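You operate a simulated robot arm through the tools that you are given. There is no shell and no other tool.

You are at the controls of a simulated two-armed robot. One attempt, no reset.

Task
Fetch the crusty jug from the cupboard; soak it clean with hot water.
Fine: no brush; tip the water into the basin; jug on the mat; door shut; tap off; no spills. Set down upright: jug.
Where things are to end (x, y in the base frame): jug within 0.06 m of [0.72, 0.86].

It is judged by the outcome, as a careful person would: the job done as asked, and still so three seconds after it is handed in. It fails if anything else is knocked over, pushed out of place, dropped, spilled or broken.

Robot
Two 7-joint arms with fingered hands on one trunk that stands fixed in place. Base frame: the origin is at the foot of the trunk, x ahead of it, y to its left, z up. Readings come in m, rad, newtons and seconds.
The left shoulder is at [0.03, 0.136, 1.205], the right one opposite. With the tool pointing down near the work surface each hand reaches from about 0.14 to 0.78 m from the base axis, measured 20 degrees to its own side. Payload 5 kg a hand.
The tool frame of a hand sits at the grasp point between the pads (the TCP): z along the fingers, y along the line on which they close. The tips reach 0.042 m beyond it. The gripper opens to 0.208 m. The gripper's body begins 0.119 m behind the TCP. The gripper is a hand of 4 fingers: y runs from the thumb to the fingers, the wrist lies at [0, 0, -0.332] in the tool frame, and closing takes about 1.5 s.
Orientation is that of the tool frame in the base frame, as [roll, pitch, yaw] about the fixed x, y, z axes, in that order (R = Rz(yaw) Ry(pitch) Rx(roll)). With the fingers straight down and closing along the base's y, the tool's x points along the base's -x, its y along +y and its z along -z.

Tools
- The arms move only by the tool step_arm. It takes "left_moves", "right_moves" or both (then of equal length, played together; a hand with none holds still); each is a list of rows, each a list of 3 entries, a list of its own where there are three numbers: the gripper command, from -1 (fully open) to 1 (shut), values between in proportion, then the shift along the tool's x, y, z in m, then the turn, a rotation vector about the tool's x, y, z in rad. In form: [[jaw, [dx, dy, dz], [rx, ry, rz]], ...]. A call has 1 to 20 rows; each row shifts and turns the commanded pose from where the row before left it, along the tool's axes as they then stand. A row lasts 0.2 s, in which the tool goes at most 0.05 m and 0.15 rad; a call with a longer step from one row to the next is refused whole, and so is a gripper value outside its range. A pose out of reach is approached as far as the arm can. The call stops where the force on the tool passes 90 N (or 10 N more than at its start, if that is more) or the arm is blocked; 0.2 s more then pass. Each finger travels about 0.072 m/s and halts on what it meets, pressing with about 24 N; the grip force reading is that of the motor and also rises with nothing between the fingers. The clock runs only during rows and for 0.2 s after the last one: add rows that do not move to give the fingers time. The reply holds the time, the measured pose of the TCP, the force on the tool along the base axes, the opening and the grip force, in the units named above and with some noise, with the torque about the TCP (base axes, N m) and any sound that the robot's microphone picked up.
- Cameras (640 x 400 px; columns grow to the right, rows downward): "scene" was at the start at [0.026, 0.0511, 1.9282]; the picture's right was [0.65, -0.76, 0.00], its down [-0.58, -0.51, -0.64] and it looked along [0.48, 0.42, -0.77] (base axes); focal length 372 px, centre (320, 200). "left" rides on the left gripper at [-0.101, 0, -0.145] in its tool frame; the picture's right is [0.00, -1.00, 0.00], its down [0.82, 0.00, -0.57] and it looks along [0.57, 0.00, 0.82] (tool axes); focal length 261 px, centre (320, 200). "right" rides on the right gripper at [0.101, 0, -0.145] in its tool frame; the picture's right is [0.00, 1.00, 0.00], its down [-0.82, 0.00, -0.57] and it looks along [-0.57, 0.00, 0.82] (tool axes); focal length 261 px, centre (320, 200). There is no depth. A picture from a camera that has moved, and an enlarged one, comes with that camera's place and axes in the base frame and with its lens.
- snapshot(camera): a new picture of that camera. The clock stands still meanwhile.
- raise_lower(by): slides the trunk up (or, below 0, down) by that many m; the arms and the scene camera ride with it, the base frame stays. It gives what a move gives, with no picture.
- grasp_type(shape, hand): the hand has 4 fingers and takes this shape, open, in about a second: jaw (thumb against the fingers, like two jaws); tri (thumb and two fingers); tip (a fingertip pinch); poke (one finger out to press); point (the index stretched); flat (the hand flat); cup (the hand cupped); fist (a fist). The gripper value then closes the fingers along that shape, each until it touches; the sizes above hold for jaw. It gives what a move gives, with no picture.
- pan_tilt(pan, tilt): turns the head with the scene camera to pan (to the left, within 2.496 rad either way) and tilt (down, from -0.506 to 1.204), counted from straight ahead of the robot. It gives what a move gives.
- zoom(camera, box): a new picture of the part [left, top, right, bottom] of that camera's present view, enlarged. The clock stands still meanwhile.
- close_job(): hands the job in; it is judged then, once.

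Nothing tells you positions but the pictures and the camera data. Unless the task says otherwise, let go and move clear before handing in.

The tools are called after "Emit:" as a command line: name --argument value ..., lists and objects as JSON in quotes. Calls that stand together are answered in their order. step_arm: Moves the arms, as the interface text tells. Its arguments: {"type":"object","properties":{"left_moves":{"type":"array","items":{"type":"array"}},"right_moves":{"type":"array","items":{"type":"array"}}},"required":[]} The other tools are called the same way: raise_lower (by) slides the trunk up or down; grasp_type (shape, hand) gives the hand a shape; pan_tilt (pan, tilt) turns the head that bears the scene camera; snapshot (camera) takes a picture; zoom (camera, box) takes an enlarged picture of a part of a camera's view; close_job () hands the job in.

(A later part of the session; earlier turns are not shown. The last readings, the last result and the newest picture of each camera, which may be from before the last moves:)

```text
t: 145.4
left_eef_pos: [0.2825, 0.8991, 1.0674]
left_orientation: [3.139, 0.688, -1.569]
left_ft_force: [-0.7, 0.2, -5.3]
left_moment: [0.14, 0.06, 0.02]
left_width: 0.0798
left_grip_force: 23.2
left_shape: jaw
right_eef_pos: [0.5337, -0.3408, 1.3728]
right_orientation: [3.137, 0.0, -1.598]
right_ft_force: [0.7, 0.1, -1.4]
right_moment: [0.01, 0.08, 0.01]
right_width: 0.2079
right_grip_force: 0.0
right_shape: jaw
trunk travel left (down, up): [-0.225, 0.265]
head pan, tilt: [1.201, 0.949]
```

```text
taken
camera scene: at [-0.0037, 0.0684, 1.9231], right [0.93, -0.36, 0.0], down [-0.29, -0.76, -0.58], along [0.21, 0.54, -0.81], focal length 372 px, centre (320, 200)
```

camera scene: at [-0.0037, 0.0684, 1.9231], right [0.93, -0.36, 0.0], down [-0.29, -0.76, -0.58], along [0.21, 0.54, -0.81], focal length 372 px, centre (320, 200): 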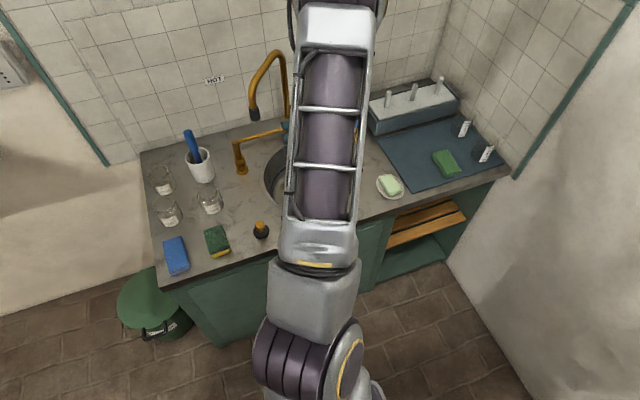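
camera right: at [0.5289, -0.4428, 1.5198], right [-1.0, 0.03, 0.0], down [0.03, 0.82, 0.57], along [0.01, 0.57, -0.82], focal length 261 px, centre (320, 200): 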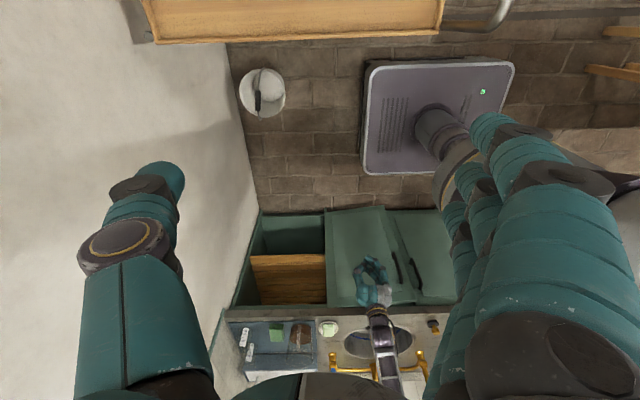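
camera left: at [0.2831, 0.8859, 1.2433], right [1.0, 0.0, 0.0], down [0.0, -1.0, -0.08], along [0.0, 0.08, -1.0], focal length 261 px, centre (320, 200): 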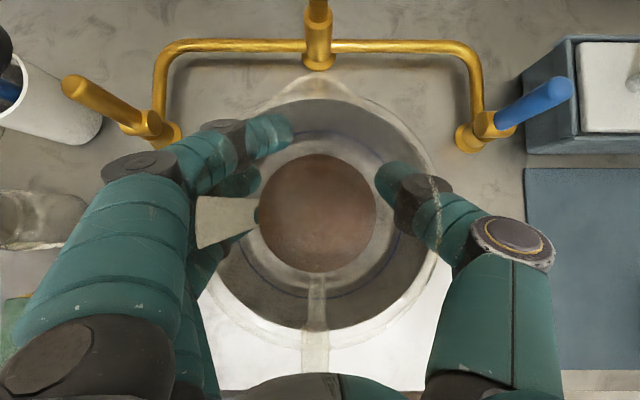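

The jug is centred over the basin, with the hot lever at (0.055, 1.01) in view. I'll lower it into the basin.

Emit:
step_arm --left_moves '[[0.8, [0.019, 0, 0.0232], [0, 0, 0]], [0.8, [0.019, 0, 0.0232], [0, 0, 0]], [0.8, [0.019, 0, 0.0232], [0, 0, 0]], [0.8, [0.019, 0, 0.0232], [0, 0, 0]], [0.8, [0.019, 0, 0.0232], [0, 0, 0]], [0.8, [0.019, 0, 0.0232], [0, 0, 0]], [0.8, [0.019, 0, 0.0232], [0, 0, 0]], [0.8, [0.0063, 0, 0.0077], [0, 0, 0]], [0.8, [0, 0, 0], [0, 0, 0]]]'

Emit:
snapshot --camera "left"

```text
t: 147.4
left_eef_pos: [0.2835, 0.8996, 0.8486]
left_orientation: [3.142, 0.688, -1.571]
left_ft_force: [-0.4, -0.4, -5.7]
left_moment: [0.12, -0.05, 0.01]
left_width: 0.0797
left_grip_force: 24.1
left_shape: jaw
right_eef_pos: [0.532, -0.3387, 1.374]
right_orientation: [3.138, 0.0, -1.598]
right_ft_force: [0.2, -1.0, -0.5]
right_moment: [0.02, -0.02, -0.05]
right_width: 0.2078
right_grip_force: 0.1
right_shape: jaw
trunk travel left (down, up): [-0.225, 0.265]
head pan, tilt: [1.201, 0.949]
```

```text
taken
camera left: at [0.2829, 0.8864, 1.0239], right [1.0, 0.0, 0.0], down [0.0, -1.0, -0.08], along [0.0, 0.08, -1.0], focal length 261 px, centre (320, 200)
```

left: 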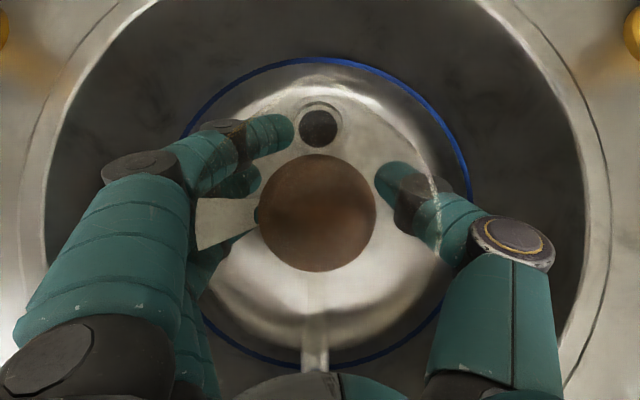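

Emit:
step_arm --left_moves '[[0.8, [0.0127, 0, 0.0155], [0, 0, 0]], [0.8, [0.0063, 0, 0.0077], [0, 0, 0]], [0.8, [0.0063, 0, 0.0077], [0, 0, 0]], [0.8, [0, 0, 0], [0, 0, 0]]]'

```text
t: 148.4
left_eef_pos: [0.2829, 0.9017, 0.8112]
left_orientation: [-3.141, 0.695, -1.568]
left_ft_force: [-0.2, 5.8, 14.5]
left_moment: [-0.31, -0.01, -0.05]
left_width: 0.0799
left_grip_force: 23.8
left_shape: jaw
right_eef_pos: [0.5317, -0.3408, 1.3747]
right_orientation: [3.14, 0.002, -1.596]
right_ft_force: [0.5, 0.3, 0.4]
right_moment: [0.01, -0.04, -0.01]
right_width: 0.2083
right_grip_force: 0.1
right_shape: jaw
trunk travel left (down, up): [-0.225, 0.265]
head pan, tilt: [1.201, 0.949]
```

The jug has touched the basin floor. I'll ease up slightly and release it gently.

Emit:
step_arm --left_moves '[[0.8, [-0.0015, 0, -0.002], [0, 0, 0]], [0.3, [0, 0, 0], [0, 0, 0]], [0.22, [0, 0, 0], [0, 0, 0]], [0.15, [0, 0, 0], [0, 0, 0]], [0.05, [0, 0, 0], [0, 0, 0]], [-0.1, [0, 0, 0], [0, 0, 0]], [-0.25, [0, 0, 0], [0, 0, 0]], [-0.4, [0, 0, 0], [0, 0, 0]], [-0.55, [0, 0, 0], [0, 0, 0]], [-0.55, [0, 0, 0], [0, 0, 0]]]'

Emit:
snapshot --camera "left"

```text
t: 150.6
left_eef_pos: [0.2828, 0.8995, 0.8106]
left_orientation: [3.141, 0.688, -1.569]
left_ft_force: [0.2, -0.1, 0.1]
left_moment: [-0.01, 0.03, -0.01]
left_width: 0.1607
left_grip_force: 0.0
left_shape: jaw
right_eef_pos: [0.5316, -0.3401, 1.3759]
right_orientation: [3.137, -0.001, -1.599]
right_ft_force: [0.2, 0.4, -0.1]
right_moment: [-0.03, -0.03, -0.02]
right_width: 0.2079
right_grip_force: 0.1
right_shape: jaw
trunk travel left (down, up): [-0.225, 0.265]
head pan, tilt: [1.201, 0.949]
```

```text
taken
camera left: at [0.2825, 0.8865, 0.9866], right [1.0, 0.0, 0.0], down [0.01, -1.0, -0.08], along [0.0, 0.08, -1.0], focal length 261 px, centre (320, 200)
```

left: 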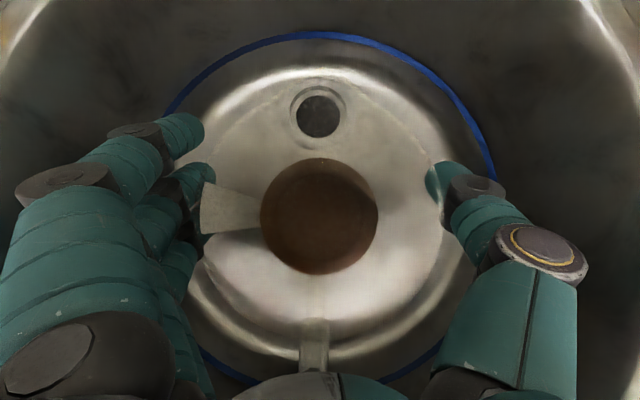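

The jug stands in the basin. I'll withdraw up and back, then level the hand and turn it toward the spout's nozzle.

Emit:
step_arm --left_moves '[[-0.6, [0, 0, -0.02], [0, 0, 0]], [-0.6, [0, 0, -0.04], [0, 0, 0]], [-0.6, [0, 0, -0.045], [0, 0, 0]], [-0.6, [0, 0, -0.045], [0, 0, 0]], [-0.6, [0, 0, -0.045], [0, 0, 0]], [0.1, [-0.0206, 0, -0.0252], [0, 0, 0]], [0.1, [-0.0206, 0, -0.0252], [0, 0, 0]], [0.1, [-0.0206, 0, -0.0252], [0, 0, 0]], [0.1, [-0.0206, 0, -0.0252], [0, 0, 0]], [0.1, [0, 0, 0], [0, -0.147, 0]], [0.1, [0, 0, 0], [0, -0.147, 0]], [0.1, [0, 0, 0], [0, -0.147, 0]], [0.1, [0, 0, 0], [0, -0.147, 0]], [0.1, [0, 0, 0], [0, -0.147, 0]], [0.1, [0, 0, 0], [0, -0.147, 0]], [0.1, [0, 0, 0], [-0.131, 0, 0]], [0.1, [0, 0, 0], [-0.131, 0, 0]], [0.1, [0, 0, 0], [-0.131, 0, 0]], [0.1, [0, 0, 0], [-0.131, 0, 0]], [0.1, [0, 0, 0], [0, 0, 0]]]'

Emit:
snapshot --camera "left"

Emit:
snapshot --camera "scene"

```text
t: 154.8
left_eef_pos: [0.2823, 0.7753, 1.0909]
left_orientation: [1.529, 1.571, -2.656]
left_ft_force: [0.3, 0.0, 0.3]
left_moment: [-0.01, -0.02, -0.05]
left_width: 0.0941
left_grip_force: 0.0
left_shape: jaw
right_eef_pos: [0.5302, -0.3401, 1.3739]
right_orientation: [3.137, 0.001, -1.598]
right_ft_force: [-0.1, 0.5, 0.1]
right_moment: [-0.01, -0.04, -0.02]
right_width: 0.2077
right_grip_force: 0.1
right_shape: jaw
trunk travel left (down, up): [-0.225, 0.265]
head pan, tilt: [1.201, 0.949]
```

```text
taken
camera left: at [0.355, 0.6507, 1.1924], right [0.86, 0.5, 0.0], down [0.29, -0.49, -0.82], along [-0.41, 0.71, -0.57], focal length 261 px, centre (320, 200)
```

left: 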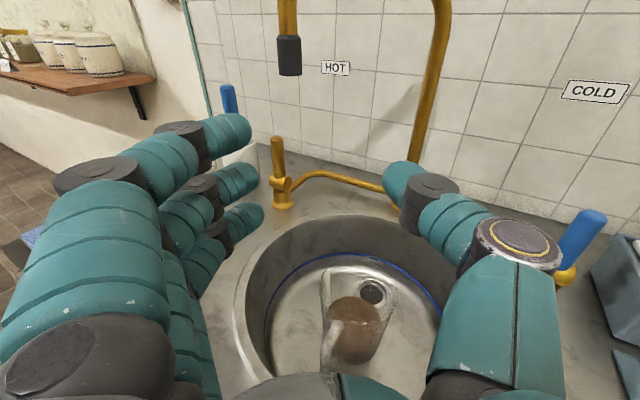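

```text
taken
camera scene: at [-0.0064, 0.0685, 1.9231], right [0.93, -0.36, 0.0], down [-0.29, -0.76, -0.58], along [0.21, 0.54, -0.81], focal length 372 px, centre (320, 200)
```

scene: 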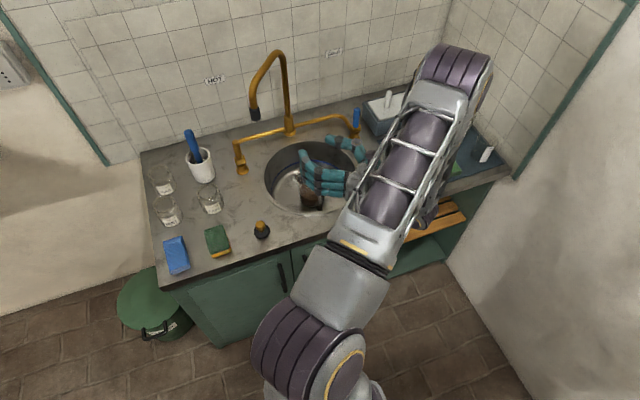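

Emit:
zoom --camera "left" --box '[240, 200, 460, 390]'

Emit:
zoom --camera "left" --box '[240, 0, 480, 220]'

```text
2.11 times, centred on (350, 295) of left
camera zoom: at [0.355, 0.6507, 1.1924], right [0.86, 0.5, 0.0], down [0.29, -0.49, -0.82], along [-0.41, 0.71, -0.57], focal length 549 px, centre (257, 0)
```

zoom: 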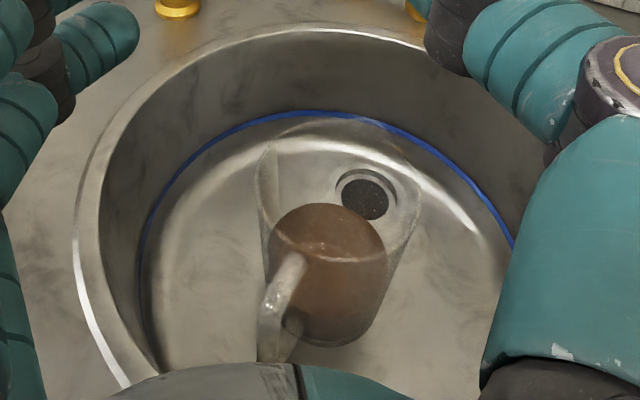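

```text
1.82 times, centred on (360, 110) of left
camera zoom: at [0.355, 0.6507, 1.1924], right [0.86, 0.5, 0.0], down [0.29, -0.49, -0.82], along [-0.41, 0.71, -0.57], focal length 474 px, centre (247, 364)
```

zoom: 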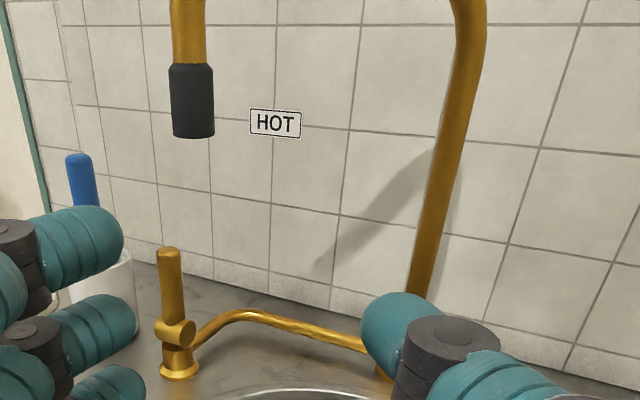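

The jug stands upright in the basin, its handle toward me. The nozzle's black tip is at (0.126, 0.968), z 1.128–1.174. I'll bring the open hand up to it.

Emit:
step_arm --left_moves '[[0.3, [-0.0148, 0.0099, 0.036], [0, 0, 0]], [0.3, [-0.0148, 0.0099, 0.036], [0, 0, 0]], [0.3, [-0.0148, 0.0099, 0.036], [0, 0, 0]], [0.3, [-0.0148, 0.0099, 0.036], [0, 0, 0]], [0.3, [0, 0, 0], [0, 0, 0]]]'

Emit:
snapshot --camera "left"

```text
t: 156.0
left_eef_pos: [0.1761, 0.8791, 1.1496]
left_orientation: [0.656, 1.569, 2.752]
left_ft_force: [0.5, -0.3, 0.2]
left_moment: [0.02, 0.01, 0.03]
left_width: 0.0732
left_grip_force: 0.0
left_shape: jaw
right_eef_pos: [0.5338, -0.341, 1.3742]
right_orientation: [3.137, 0.001, -1.597]
right_ft_force: [1.3, 0.1, -0.9]
right_moment: [0.0, 0.07, -0.01]
right_width: 0.2078
right_grip_force: 0.1
right_shape: jaw
trunk travel left (down, up): [-0.225, 0.265]
head pan, tilt: [1.201, 0.949]
```

```text
taken
camera left: at [0.2496, 0.7544, 1.2514], right [0.87, 0.5, 0.0], down [0.29, -0.49, -0.82], along [-0.41, 0.71, -0.57], focal length 261 px, centre (320, 200)
```

left: 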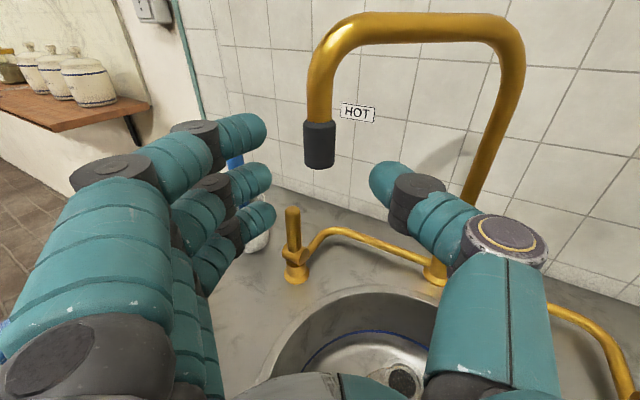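

The nozzle is straight ahead between the fingers. Moving in and pinching it gently.

Emit:
step_arm --left_moves '[[0.3, [0, 0, 0.035], [0, 0, 0]], [0.3, [0, 0, 0.035], [0, 0, 0]], [0.3, [0, 0, 0.028], [0, 0, 0]], [0.3, [0, 0, 0], [0, 0, 0]], [0.5, [0, 0, 0], [0, 0, 0]], [0.65, [0, 0, 0], [0, 0, 0]], [0.75, [0, 0, 0], [0, 0, 0]], [0.75, [0, 0, 0], [0, 0, 0]]]'

Emit:
snapshot --camera "left"

```text
t: 157.8
left_eef_pos: [0.126, 0.9641, 1.151]
left_orientation: [0.263, 1.571, 2.358]
left_ft_force: [-0.4, -0.9, -0.2]
left_moment: [0.02, -0.02, 0.01]
left_width: 0.0267
left_grip_force: 0.0
left_shape: jaw
right_eef_pos: [0.5315, -0.3389, 1.3746]
right_orientation: [3.138, 0.001, -1.598]
right_ft_force: [-0.3, -0.8, -0.4]
right_moment: [0.02, 0.01, -0.01]
right_width: 0.2082
right_grip_force: 0.1
right_shape: jaw
trunk travel left (down, up): [-0.225, 0.265]
head pan, tilt: [1.201, 0.949]
```

```text
taken
camera left: at [0.1996, 0.8395, 1.2519], right [0.86, 0.5, 0.0], down [0.29, -0.49, -0.82], along [-0.41, 0.71, -0.57], focal length 261 px, centre (320, 200)
```

left: 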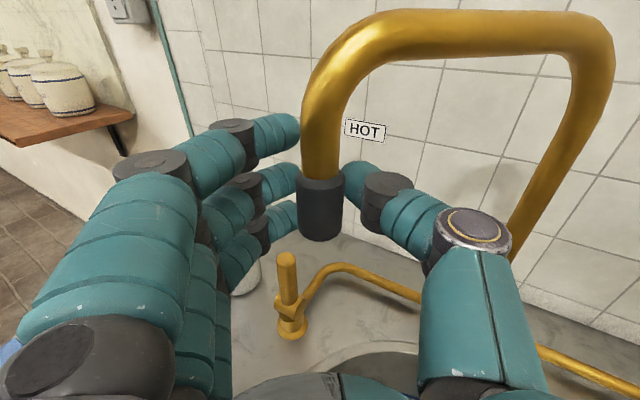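

The hand surrounds the nozzle. I'll grip it and swing the spout along its arc toward the basin centre, first a small part.

Emit:
step_arm --left_moves '[[1, [0, 0, 0], [0, 0, 0]], [1, [0, 0, 0], [0, 0, 0]], [1, [0, 0, 0], [0, 0, 0]], [1, [0, -0.0081, -0.0197], [0, 0, 0]], [1, [0, -0.0098, -0.0189], [0, 0, 0]]]'

Emit:
snapshot --camera "left"

```text
t: 159.0
left_eef_pos: [0.1622, 0.9395, 1.1522]
left_orientation: [0.112, 1.57, 2.208]
left_ft_force: [5.2, 7.7, 1.7]
left_moment: [-0.01, -0.04, 0.06]
left_width: 0.0
left_grip_force: 23.2
left_shape: jaw
right_eef_pos: [0.5332, -0.3394, 1.3751]
right_orientation: [3.137, -0.001, -1.597]
right_ft_force: [-0.1, -0.3, -0.1]
right_moment: [0.02, -0.01, 0.01]
right_width: 0.208
right_grip_force: 0.1
right_shape: jaw
trunk travel left (down, up): [-0.225, 0.265]
head pan, tilt: [1.201, 0.949]
```

```text
taken
camera left: at [0.235, 0.816, 1.2516], right [0.86, 0.5, 0.0], down [0.29, -0.49, -0.82], along [-0.41, 0.71, -0.57], focal length 261 px, centre (320, 200)
```

left: 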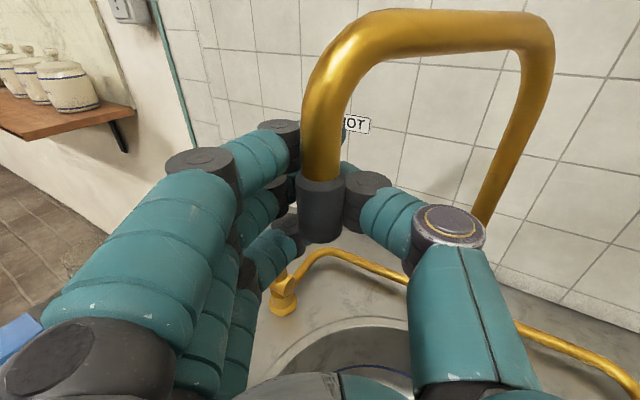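

The fingers have hooked round the nozzle and the spout swings freely. I'll continue along the arc to the basin centre.

Emit:
step_arm --left_moves '[[1, [0, -0.0115, -0.0181], [0, 0, 0]], [1, [0, -0.013, -0.0169], [0, 0, 0]], [1, [0, -0.0145, -0.0157], [0, 0, 0]], [1, [0, -0.0158, -0.0143], [0, 0, 0]], [1, [0, -0.0171, -0.0129], [0, 0, 0]], [1, [0, -0.0161, -0.0103], [0, 0, 0]], [1, [0, 0, 0], [0, 0, 0]]]'

Emit:
snapshot --camera "left"

Emit:
snapshot --camera "scene"

```text
t: 160.6
left_eef_pos: [0.2794, 0.9104, 1.1492]
left_orientation: [2.437, 1.568, -1.749]
left_ft_force: [-8.2, 17.4, -2.8]
left_moment: [-0.33, -0.3, 0.04]
left_width: 0.0001
left_grip_force: 23.6
left_shape: jaw
right_eef_pos: [0.531, -0.3384, 1.3763]
right_orientation: [3.138, -0.003, -1.597]
right_ft_force: [-0.1, -0.1, -0.3]
right_moment: [-0.03, -0.03, 0.02]
right_width: 0.2077
right_grip_force: 0.1
right_shape: jaw
trunk travel left (down, up): [-0.225, 0.265]
head pan, tilt: [1.201, 0.949]
```

```text
taken
camera left: at [0.3532, 0.7848, 1.2504], right [0.86, 0.5, 0.0], down [0.29, -0.49, -0.82], along [-0.41, 0.71, -0.57], focal length 261 px, centre (320, 200)
```

left: 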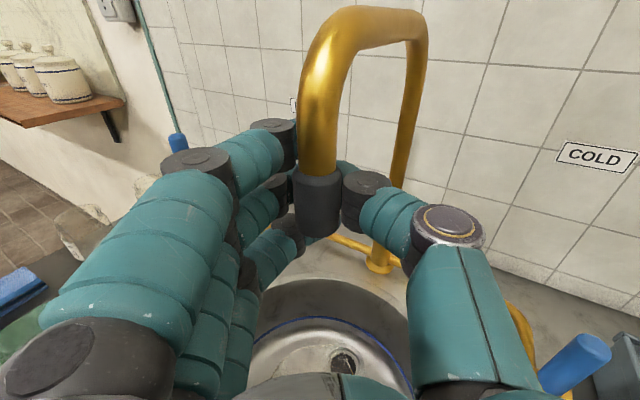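

```text
taken
camera scene: at [-0.0071, 0.071, 1.9229], right [0.93, -0.36, 0.0], down [-0.29, -0.76, -0.58], along [0.21, 0.54, -0.81], focal length 372 px, centre (320, 200)
```

scene: 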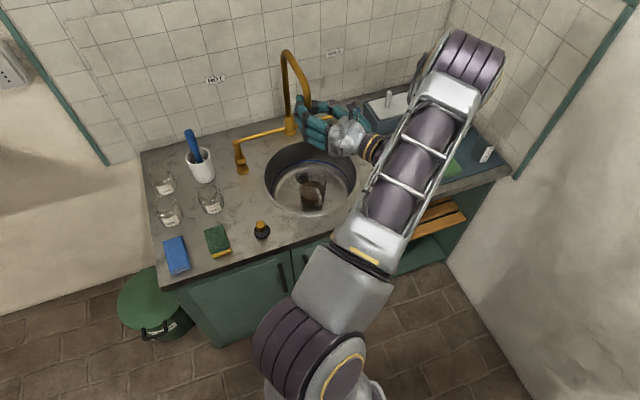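

The nozzle is now over the basin centre, about (0.28, 0.91). I'll open the fingers and back away.

Emit:
step_arm --left_moves '[[0.3, [0, 0, 0], [0, 0, 0]], [0.1, [0, 0, 0], [0, 0, 0]], [0.1, [0, 0, 0], [0, 0, 0]], [0.1, [0, 0, 0], [0, 0, 0]], [0.1, [0, 0, -0.03], [0, 0, 0]], [0.1, [0, 0, -0.04], [0, 0, 0]], [0.1, [0, 0, -0.04], [0, 0, 0]], [0.1, [0, 0, -0.03], [0, 0, 0]], [0.1, [0, 0, 0], [0, 0, 0]]]'

Emit:
snapshot --camera "left"

Emit:
snapshot --camera "scene"

```text
t: 162.6
left_eef_pos: [0.3512, 0.7873, 1.1497]
left_orientation: [-1.625, 1.571, 0.469]
left_ft_force: [-0.2, 0.6, -0.6]
left_moment: [0.0, -0.03, 0.01]
left_width: 0.093
left_grip_force: 0.1
left_shape: jaw
right_eef_pos: [0.532, -0.3396, 1.3743]
right_orientation: [3.138, 0.001, -1.596]
right_ft_force: [-0.7, 0.5, 0.4]
right_moment: [-0.08, -0.03, 0.0]
right_width: 0.2079
right_grip_force: 0.3
right_shape: jaw
trunk travel left (down, up): [-0.225, 0.265]
head pan, tilt: [1.201, 0.949]
```

```text
taken
camera left: at [0.4251, 0.6626, 1.2515], right [0.86, 0.5, 0.0], down [0.29, -0.49, -0.82], along [-0.41, 0.71, -0.57], focal length 261 px, centre (320, 200)
```

left: 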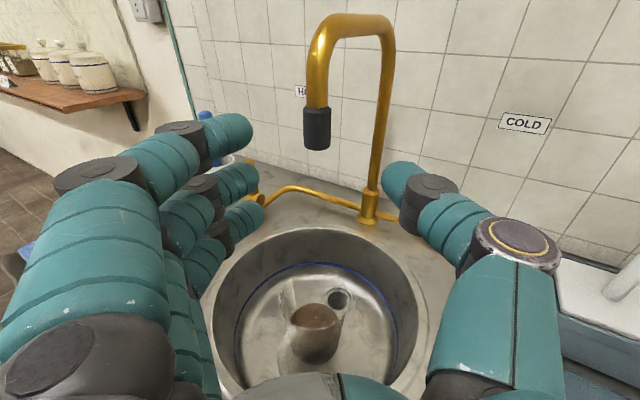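

```text
taken
camera scene: at [-0.0062, 0.0697, 1.923], right [0.93, -0.36, 0.0], down [-0.29, -0.76, -0.58], along [0.21, 0.54, -0.81], focal length 372 px, centre (320, 200)
```

scene: 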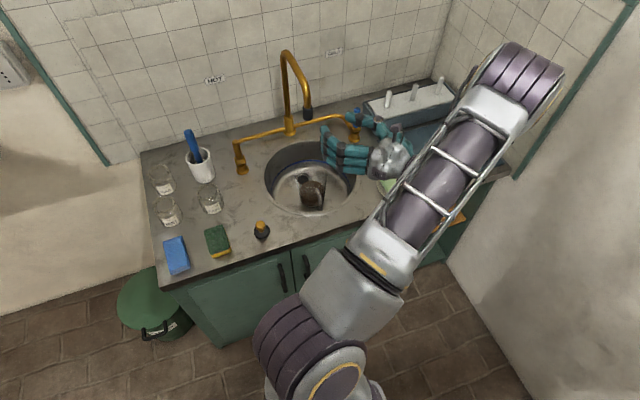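

The nozzle hangs right over the jug's mouth. Next I'll bring the hand to the hot lever.

Emit:
step_arm --left_moves '[[0.1, [0.0125, 0.0436, 0], [0, 0, 0]], [0.1, [0.0125, 0.0436, 0], [0, 0, 0]], [0.1, [0.0125, 0.0436, 0], [0, 0, 0]], [0.1, [0.0125, 0.0436, 0], [0, 0, 0]], [0.1, [0.023, -0.0049, 0.0364], [0, 0, 0]], [0.1, [0.023, -0.0049, 0.0364], [0, 0, 0]], [0.1, [0.023, -0.0049, 0.0364], [0, 0, 0]], [0.1, [0.023, -0.0049, 0.0364], [0, 0, 0]], [0.1, [0.023, -0.0049, 0.0364], [0, 0, 0]], [0.1, [0, 0, 0], [0, 0, 0]]]'

Emit:
snapshot --camera "left"

Emit:
snapshot --camera "scene"

```text
t: 164.8
left_eef_pos: [0.1312, 0.8672, 0.9853]
left_orientation: [-0.152, 1.569, 1.945]
left_ft_force: [0.2, -1.1, 0.5]
left_moment: [0.01, -0.06, -0.04]
left_width: 0.093
left_grip_force: 0.2
left_shape: jaw
right_eef_pos: [0.5323, -0.3412, 1.3735]
right_orientation: [3.139, 0.002, -1.597]
right_ft_force: [-0.5, -0.9, 0.0]
right_moment: [0.07, 0.01, -0.01]
right_width: 0.208
right_grip_force: 0.1
right_shape: jaw
trunk travel left (down, up): [-0.225, 0.265]
head pan, tilt: [1.201, 0.949]
```

```text
taken
camera left: at [0.2038, 0.7433, 1.0867], right [0.86, 0.5, 0.0], down [0.29, -0.49, -0.82], along [-0.41, 0.71, -0.57], focal length 261 px, centre (320, 200)
```

left: 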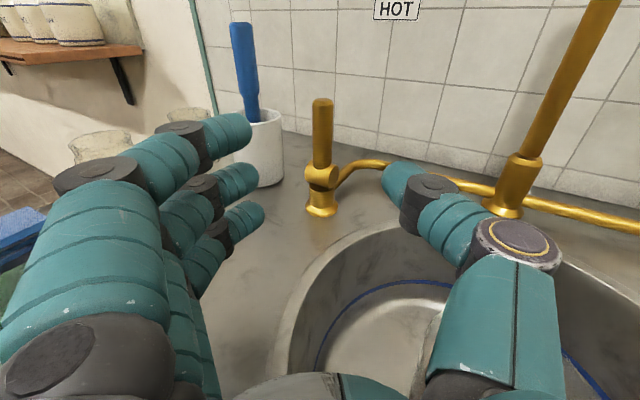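

```text
taken
camera scene: at [-0.0053, 0.067, 1.9232], right [0.93, -0.36, 0.0], down [-0.29, -0.76, -0.58], along [0.21, 0.54, -0.81], focal length 372 px, centre (320, 200)
```

scene: 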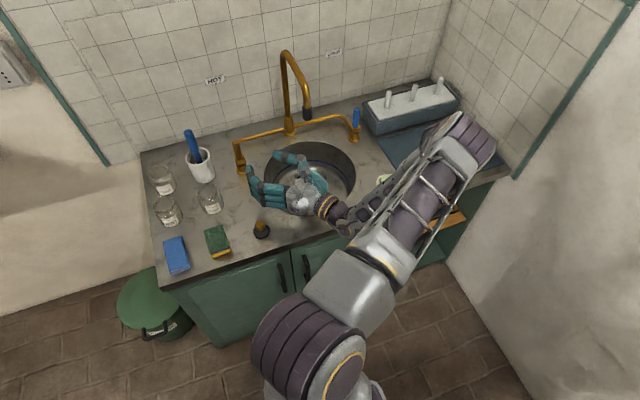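

The lever stick is directly ahead (about 0.16 m). Moving in around it and pinching.

Emit:
step_arm --left_moves '[[0.1, [0, -0.004, 0.04], [0, 0, 0]], [0.1, [0, 0, 0.04], [0, 0, 0]], [0.1, [0, 0, 0.04], [0, 0, 0]], [0.1, [0, 0, 0.03], [0, 0, 0]], [0.1, [0, 0, 0], [0, 0, 0]]]'

Emit:
snapshot --camera "left"

```text
t: 166.0
left_eef_pos: [0.0594, 0.9986, 0.986]
left_orientation: [0.344, 1.569, 2.439]
left_ft_force: [1.0, -0.1, -0.2]
left_moment: [-0.01, -0.03, 0.01]
left_width: 0.0933
left_grip_force: 0.0
left_shape: jaw
right_eef_pos: [0.5333, -0.3399, 1.3739]
right_orientation: [3.138, -0.001, -1.598]
right_ft_force: [-0.3, -0.8, -0.3]
right_moment: [0.09, 0.03, 0.02]
right_width: 0.208
right_grip_force: 0.2
right_shape: jaw
trunk travel left (down, up): [-0.225, 0.265]
head pan, tilt: [1.201, 0.949]
```

```text
taken
camera left: at [0.1325, 0.8749, 1.0867], right [0.87, 0.5, 0.0], down [0.29, -0.49, -0.82], along [-0.41, 0.71, -0.57], focal length 261 px, centre (320, 200)
```

left: 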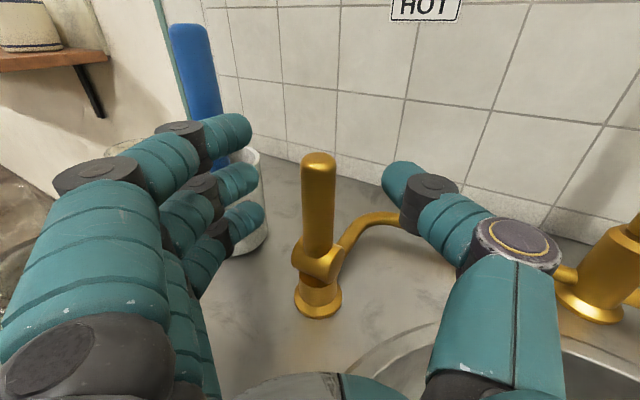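

The stick is between thumb and fingers. Closing on it.

Emit:
step_arm --left_moves '[[0.5, [0, 0, 0], [0, 0, 0]], [0.8, [0, 0, 0], [0, 0, 0]], [1, [0, 0, 0], [0, 0, 0]], [1, [0, 0, 0], [0, 0, 0]], [1, [0, 0, 0], [0, 0, 0]], [1, [0, 0, 0], [0, 0, 0]]]'

Emit:
snapshot --camera "left"

```text
t: 167.4
left_eef_pos: [0.0579, 0.9992, 0.9845]
left_orientation: [0.395, 1.568, 2.493]
left_ft_force: [-4.9, 0.0, 1.6]
left_moment: [-0.02, 0.27, 0.06]
left_width: 0.0
left_grip_force: 23.5
left_shape: jaw
right_eef_pos: [0.5323, -0.3396, 1.3739]
right_orientation: [3.138, 0.0, -1.597]
right_ft_force: [0.2, -0.1, -0.1]
right_moment: [-0.03, 0.01, -0.03]
right_width: 0.2077
right_grip_force: 0.0
right_shape: jaw
trunk travel left (down, up): [-0.225, 0.265]
head pan, tilt: [1.201, 0.949]
```

```text
taken
camera left: at [0.1313, 0.8751, 1.0866], right [0.86, 0.5, 0.0], down [0.29, -0.49, -0.82], along [-0.41, 0.71, -0.57], focal length 261 px, centre (320, 200)
```

left: 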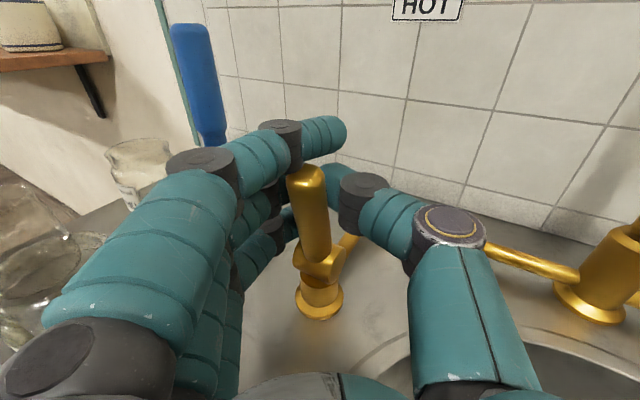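

The fingers have hooked round the stick. I'll pull it toward me along its arc a little and watch for water.

Emit:
step_arm --left_moves '[[1, [0.001, 0.006, -0.0104], [0, 0, 0]], [1, [0.003, 0.006, -0.0104], [0, 0, 0]], [1, [0, 0, 0], [0, 0, 0]]]'

Emit:
snapshot --camera "left"

Emit:
snapshot --camera "scene"

```text
t: 168.2
left_eef_pos: [0.0575, 0.9774, 0.9817]
left_orientation: [-2.244, 1.569, -0.145]
left_ft_force: [-7.1, 3.5, -2.2]
left_moment: [0.11, 0.25, 0.01]
left_width: 0.0001
left_grip_force: 24.1
left_shape: jaw
right_eef_pos: [0.5305, -0.3389, 1.3749]
right_orientation: [3.138, 0.001, -1.597]
right_ft_force: [0.0, -0.1, 0.3]
right_moment: [0.03, 0.01, 0.01]
right_width: 0.2077
right_grip_force: 0.1
right_shape: jaw
trunk travel left (down, up): [-0.225, 0.265]
head pan, tilt: [1.201, 0.949]
```

```text
taken
camera left: at [0.131, 0.852, 1.0826], right [0.86, 0.5, 0.0], down [0.29, -0.49, -0.82], along [-0.41, 0.71, -0.57], focal length 261 px, centre (320, 200)
```

left: 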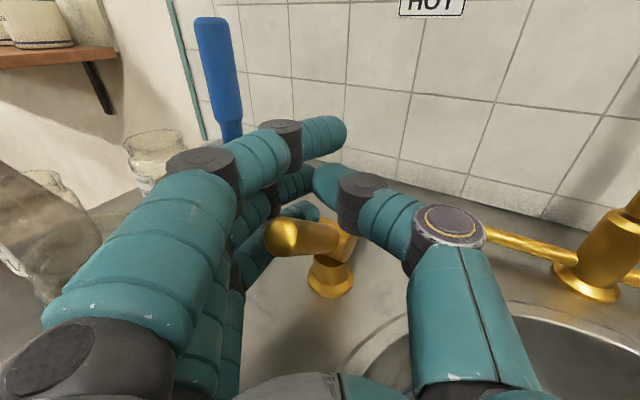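

```text
taken
camera scene: at [-0.0066, 0.0693, 1.9231], right [0.93, -0.36, 0.0], down [-0.29, -0.76, -0.58], along [0.21, 0.54, -0.81], focal length 372 px, centre (320, 200)
```

scene: 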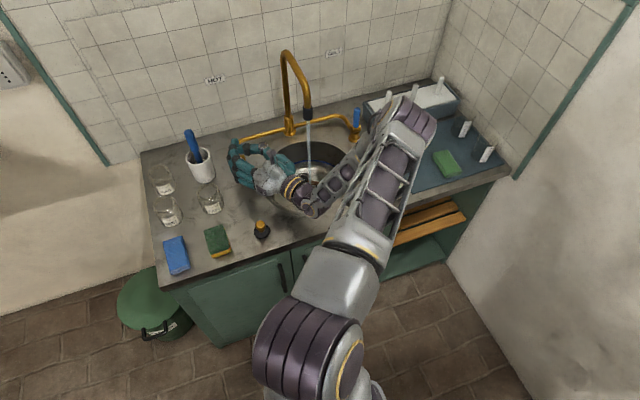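

Hot water is running. I'll check where the stream lands and how full the jug is.

Emit:
zoom --camera "scene" --box '[240, 80, 380, 230]'

Emit:
snapshot --camera "right"

```text
2.67 times, centred on (310, 155) of scene
camera zoom: at [-0.0066, 0.0693, 1.9231], right [0.93, -0.36, 0.0], down [-0.29, -0.76, -0.58], along [0.21, 0.54, -0.81], focal length 992 px, centre (347, 320)
```

zoom: 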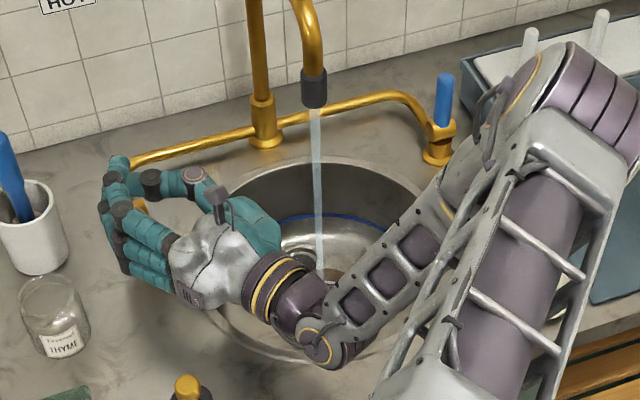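

```text
taken
camera right: at [0.5284, -0.4398, 1.5206], right [-1.0, 0.03, 0.0], down [0.03, 0.82, 0.57], along [0.02, 0.57, -0.82], focal length 261 px, centre (320, 200)
```

right: 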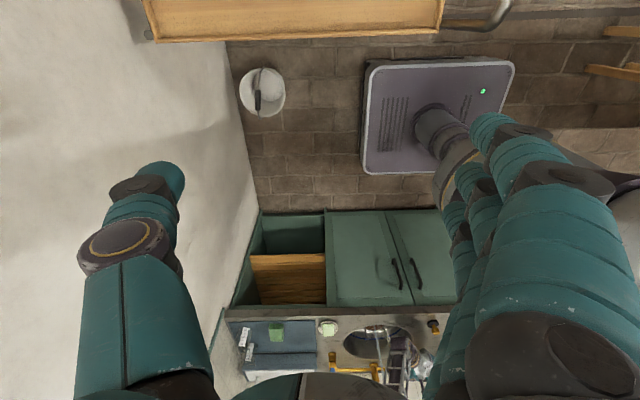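

Emit:
step_arm --left_moves '[[1, [0, 0, 0], [0, 0, 0]], [1, [0, 0, 0], [0, 0, 0]], [1, [0, 0, 0], [0, 0, 0]], [1, [0, 0, 0], [0, 0, 0]], [1, [0, 0, 0], [0, 0, 0]], [1, [0, 0, 0], [0, 0, 0]]]'

Emit:
zoom --camera "scene" --box '[260, 140, 360, 230]'

Emit:
zoom --camera "right" --box '[320, 300, 450, 400]'

```text
t: 169.6
left_eef_pos: [0.0579, 0.9782, 0.9818]
left_orientation: [-0.141, 1.57, 1.957]
left_ft_force: [-7.7, 3.0, -2.1]
left_moment: [0.06, 0.31, 0.07]
left_width: 0.0
left_grip_force: 23.9
left_shape: jaw
right_eef_pos: [0.5308, -0.3397, 1.3752]
right_orientation: [3.14, 0.001, -1.598]
right_ft_force: [0.0, 0.1, -0.6]
right_moment: [0.01, 0.01, -0.01]
right_width: 0.208
right_grip_force: 0.1
right_shape: jaw
trunk travel left (down, up): [-0.225, 0.265]
head pan, tilt: [1.201, 0.949]
```

```text
4.44 times, centred on (310, 185) of scene
camera zoom: at [-0.0065, 0.0692, 1.9231], right [0.93, -0.36, 0.0], down [-0.29, -0.76, -0.58], along [0.21, 0.54, -0.81], focal length 1653 px, centre (364, 267)
```

zoom: 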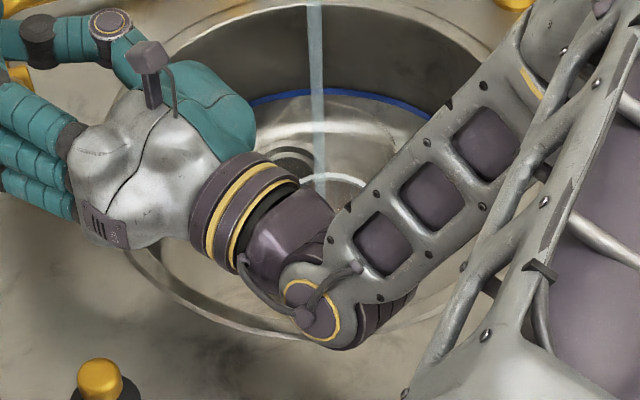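

```text
4.00 times, centred on (385, 350) of right
camera zoom: at [0.5285, -0.4399, 1.5205], right [-1.0, 0.03, 0.0], down [0.03, 0.82, 0.57], along [0.02, 0.57, -0.82], focal length 1043 px, centre (60, -400)
```

zoom: 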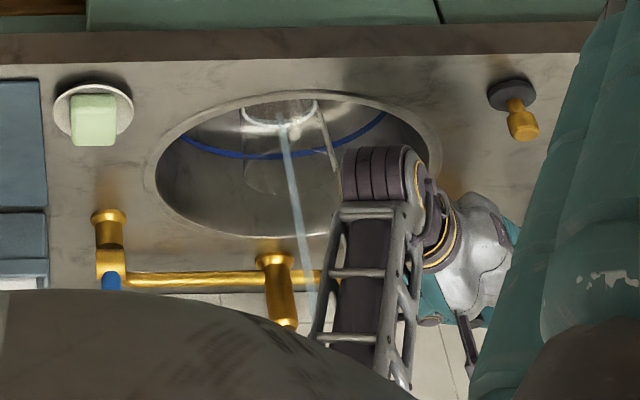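

The stream goes into the jug's mouth. I'll let it run a little longer.

Emit:
step_arm --left_moves '[[1, [0, 0, 0], [0, 0, 0]], [1, [0, 0, 0], [0, 0, 0]], [1, [0, 0, 0], [0, 0, 0]], [1, [0, 0, 0], [0, 0, 0]], [1, [0, 0, 0], [0, 0, 0]]]'

Emit:
zoom --camera "right" --box '[350, 310, 420, 360]'

```text
t: 170.8
left_eef_pos: [0.0574, 0.9767, 0.9821]
left_orientation: [-0.324, 1.57, 1.774]
left_ft_force: [-7.7, 2.4, -3.1]
left_moment: [0.11, 0.32, 0.03]
left_width: 0.0001
left_grip_force: 23.9
left_shape: jaw
right_eef_pos: [0.5318, -0.3394, 1.3753]
right_orientation: [3.136, 0.0, -1.598]
right_ft_force: [0.3, -0.6, -0.4]
right_moment: [0.01, 0.02, 0.03]
right_width: 0.2079
right_grip_force: 0.1
right_shape: jaw
trunk travel left (down, up): [-0.225, 0.265]
head pan, tilt: [1.201, 0.949]
```

```text
8.00 times, centred on (385, 335) of right
camera zoom: at [0.5285, -0.4399, 1.5205], right [-1.0, 0.03, 0.0], down [0.03, 0.82, 0.57], along [0.02, 0.57, -0.82], focal length 2085 px, centre (-200, -880)
```

zoom: 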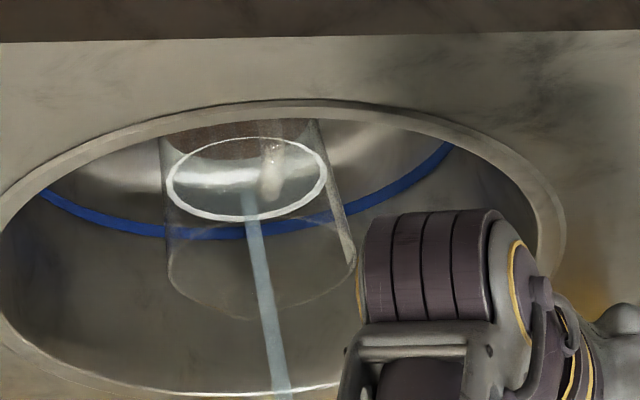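

The water surface is roughly 40% up the jug and rising steadily. I'll begin pushing the lever back now.

Emit:
step_arm --left_moves '[[1, [-0.002, -0.006, 0.0104], [0, 0, 0]], [1, [-0.002, -0.006, 0.0104], [0, 0, 0]], [1, [0, -0.006, 0.0104], [0, 0, 0]]]'

Emit:
zoom --camera "right" --box '[350, 310, 420, 360]'

Emit:
snapshot --camera "left"

```text
t: 171.6
left_eef_pos: [0.0588, 1.0124, 0.9863]
left_orientation: [-0.09, 1.57, 2.005]
left_ft_force: [-3.6, -3.2, 1.1]
left_moment: [-0.19, 0.2, -0.12]
left_width: 0.0
left_grip_force: 24.0
left_shape: jaw
right_eef_pos: [0.532, -0.3402, 1.3749]
right_orientation: [3.137, -0.001, -1.597]
right_ft_force: [-0.3, -0.3, 0.0]
right_moment: [0.04, -0.02, 0.0]
right_width: 0.2078
right_grip_force: 0.1
right_shape: jaw
trunk travel left (down, up): [-0.225, 0.265]
head pan, tilt: [1.201, 0.949]
```

```text
8.00 times, centred on (385, 335) of right
camera zoom: at [0.5286, -0.4407, 1.5203], right [-1.0, 0.03, 0.0], down [0.03, 0.82, 0.57], along [0.02, 0.57, -0.82], focal length 2085 px, centre (-200, -880)
```

zoom: 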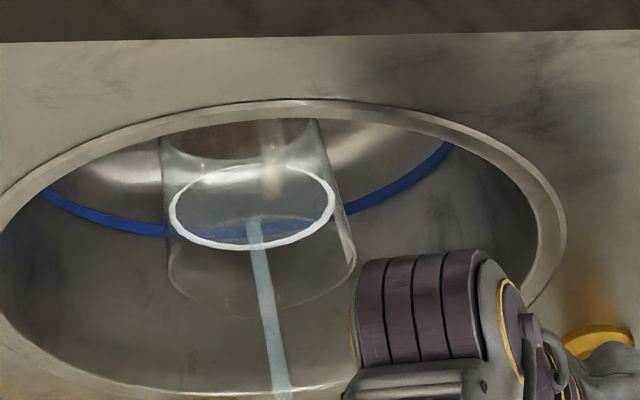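

```text
taken
camera left: at [0.1319, 0.8877, 1.0873], right [0.86, 0.5, 0.0], down [0.29, -0.49, -0.82], along [-0.41, 0.71, -0.57], focal length 261 px, centre (320, 200)
```

left: 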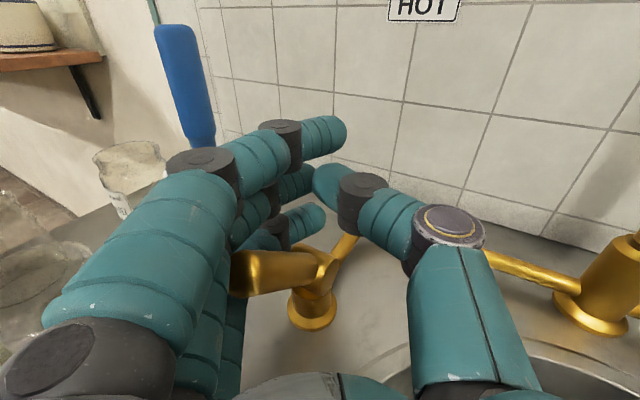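

The lever stayed forward while the hand slid past it. I'll open, back off, close the fingers and push the stick back upright from its front.

Emit:
step_arm --left_moves '[[-0.1, [0, 0, 0], [0, 0, 0]], [-0.1, [0, 0, 0], [0, 0, 0]], [-0.1, [0, 0, 0], [0, 0, 0]], [-0.1, [0, 0, -0.03], [0, 0, 0]], [-0.1, [0, 0, -0.035], [0, 0, 0]], [-0.1, [0, 0, -0.04], [0, 0, 0]], [0.3, [0, 0, -0.035], [0, 0, 0]], [1, [0.0103, 0.0145, 0.004], [0, 0, 0]], [1, [0.0103, 0.0145, 0.004], [0, 0, 0]], [1, [0.0103, 0.0145, 0.004], [0, 0, 0]], [1, [0, 0, 0], [0, 0, 0]]]'

Emit:
snapshot --camera "left"

Emit:
zoom --camera "right" --box '[330, 300, 440, 370]'

```text
t: 174.0
left_eef_pos: [0.0858, 0.8804, 0.9548]
left_orientation: [-0.244, 1.571, 1.854]
left_ft_force: [0.4, 0.6, 0.2]
left_moment: [0.0, -0.02, 0.0]
left_width: 0.0002
left_grip_force: 22.3
left_shape: jaw
right_eef_pos: [0.5323, -0.3396, 1.3745]
right_orientation: [3.138, -0.001, -1.597]
right_ft_force: [-0.3, 0.0, -0.4]
right_moment: [0.03, 0.04, 0.03]
right_width: 0.2081
right_grip_force: 0.0
right_shape: jaw
trunk travel left (down, up): [-0.225, 0.265]
head pan, tilt: [1.201, 0.949]
```

```text
taken
camera left: at [0.1594, 0.7551, 1.0556], right [0.87, 0.5, 0.0], down [0.29, -0.49, -0.82], along [-0.41, 0.71, -0.57], focal length 261 px, centre (320, 200)
```

left: 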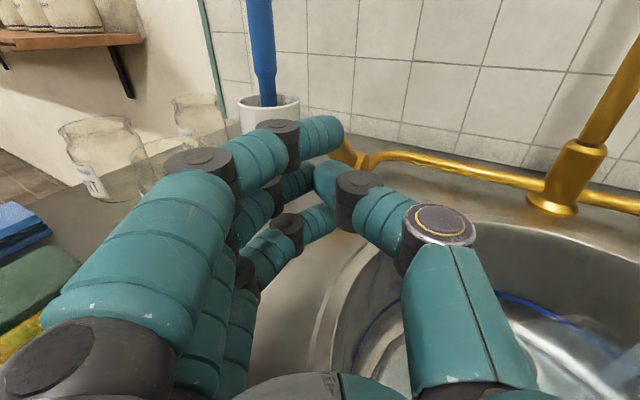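

```text
5.71 times, centred on (385, 335) of right
camera zoom: at [0.5294, -0.4408, 1.5199], right [-1.0, 0.03, 0.0], down [0.03, 0.82, 0.57], along [0.01, 0.57, -0.82], focal length 1489 px, centre (-51, -571)
```

zoom: 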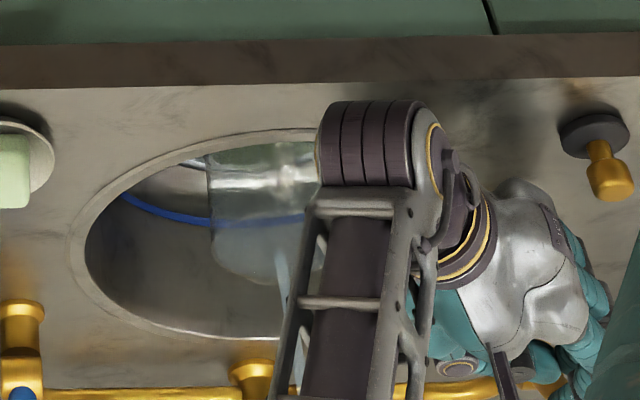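

The jug is about full. Now pushing the lever back with the closed fingertips.

Emit:
step_arm --left_moves '[[1, [0, -0.0068, 0.0157], [0, 0, 0]], [1, [0, -0.0068, 0.0157], [0, 0, 0]], [1, [0, -0.0068, 0.0157], [0, 0, 0]], [1, [0, -0.0068, 0.0157], [0, 0, 0]], [1, [0, -0.0068, 0.0157], [0, 0, 0]], [1, [0, 0, 0], [0, 0, 0]]]'

Emit:
snapshot --camera "left"

Emit:
snapshot --camera "scene"

```text
t: 175.4
left_eef_pos: [0.0785, 0.9599, 0.9558]
left_orientation: [2.241, 1.569, -1.946]
left_ft_force: [17.7, -64.3, 5.0]
left_moment: [-2.17, 0.08, 0.01]
left_width: 0.0
left_grip_force: 23.9
left_shape: jaw
right_eef_pos: [0.5327, -0.3444, 1.3731]
right_orientation: [3.135, 0.005, -1.597]
right_ft_force: [0.8, 0.5, -0.4]
right_moment: [0.03, 0.02, -0.01]
right_width: 0.208
right_grip_force: 0.0
right_shape: jaw
trunk travel left (down, up): [-0.225, 0.265]
head pan, tilt: [1.201, 0.949]
```

```text
taken
camera left: at [0.1509, 0.8353, 1.0567], right [0.86, 0.5, 0.0], down [0.29, -0.49, -0.82], along [-0.41, 0.71, -0.57], focal length 261 px, centre (320, 200)
```

left: 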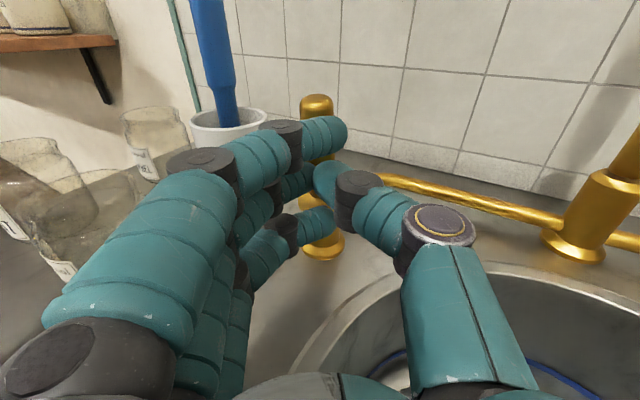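

```text
taken
camera scene: at [-0.0034, 0.0607, 1.9234], right [0.93, -0.36, 0.0], down [-0.3, -0.76, -0.58], along [0.21, 0.55, -0.81], focal length 372 px, centre (320, 200)
```

scene: 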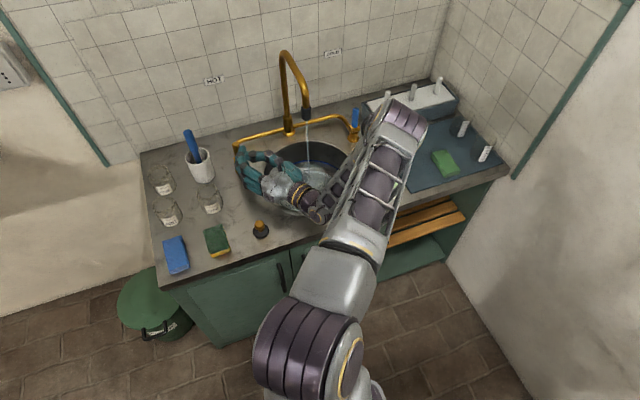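

The lever is upright against its stop. I'll ease off and check whether the stream has ended.

Emit:
step_arm --left_moves '[[1, [0, 0, -0.01], [0, 0, 0]], [1, [0, 0, -0.02], [0, 0, 0]], [1, [0, 0, 0], [0, 0, 0]]]'

Emit:
zoom --camera "scene" --box '[240, 80, 380, 230]'

Emit:
zoom --camera "right" --box '[330, 300, 440, 370]'

Emit:
snapshot --camera "left"

```text
t: 176.2
left_eef_pos: [0.0916, 0.939, 0.9566]
left_orientation: [-0.442, 1.569, 1.652]
left_ft_force: [-1.6, 0.5, -0.5]
left_moment: [0.05, 0.02, -0.03]
left_width: 0.0
left_grip_force: 23.9
left_shape: jaw
right_eef_pos: [0.5305, -0.3403, 1.3757]
right_orientation: [3.139, 0.002, -1.599]
right_ft_force: [-1.0, -0.3, 0.9]
right_moment: [-0.05, -0.05, -0.01]
right_width: 0.208
right_grip_force: 0.0
right_shape: jaw
trunk travel left (down, up): [-0.225, 0.265]
head pan, tilt: [1.201, 0.949]
```

```text
2.67 times, centred on (310, 155) of scene
camera zoom: at [-0.0064, 0.0694, 1.9231], right [0.93, -0.36, 0.0], down [-0.29, -0.76, -0.58], along [0.21, 0.54, -0.81], focal length 992 px, centre (347, 320)
```

zoom: 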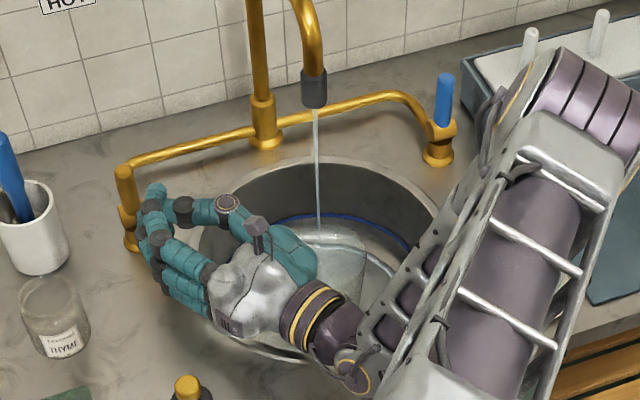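

```text
5.71 times, centred on (385, 335) of right
camera zoom: at [0.5283, -0.4407, 1.5206], right [-1.0, 0.03, 0.0], down [0.03, 0.82, 0.57], along [0.02, 0.57, -0.82], focal length 1489 px, centre (-51, -571)
```

zoom: 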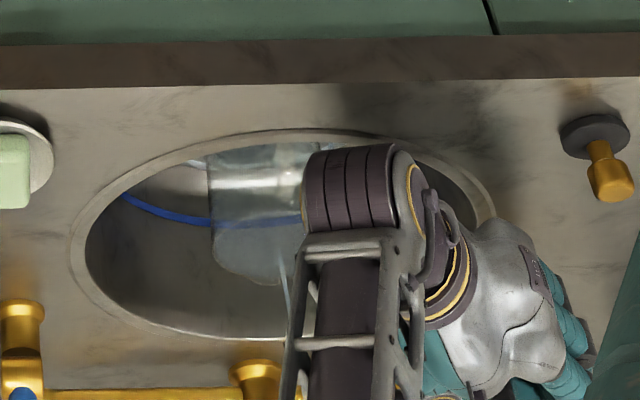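

```text
taken
camera left: at [0.1642, 0.8146, 1.0561], right [0.87, 0.5, 0.01], down [0.29, -0.49, -0.82], along [-0.41, 0.71, -0.57], focal length 261 px, centre (320, 200)
```

left: 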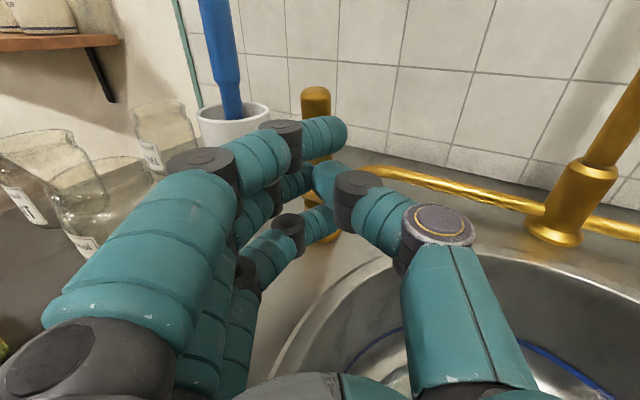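

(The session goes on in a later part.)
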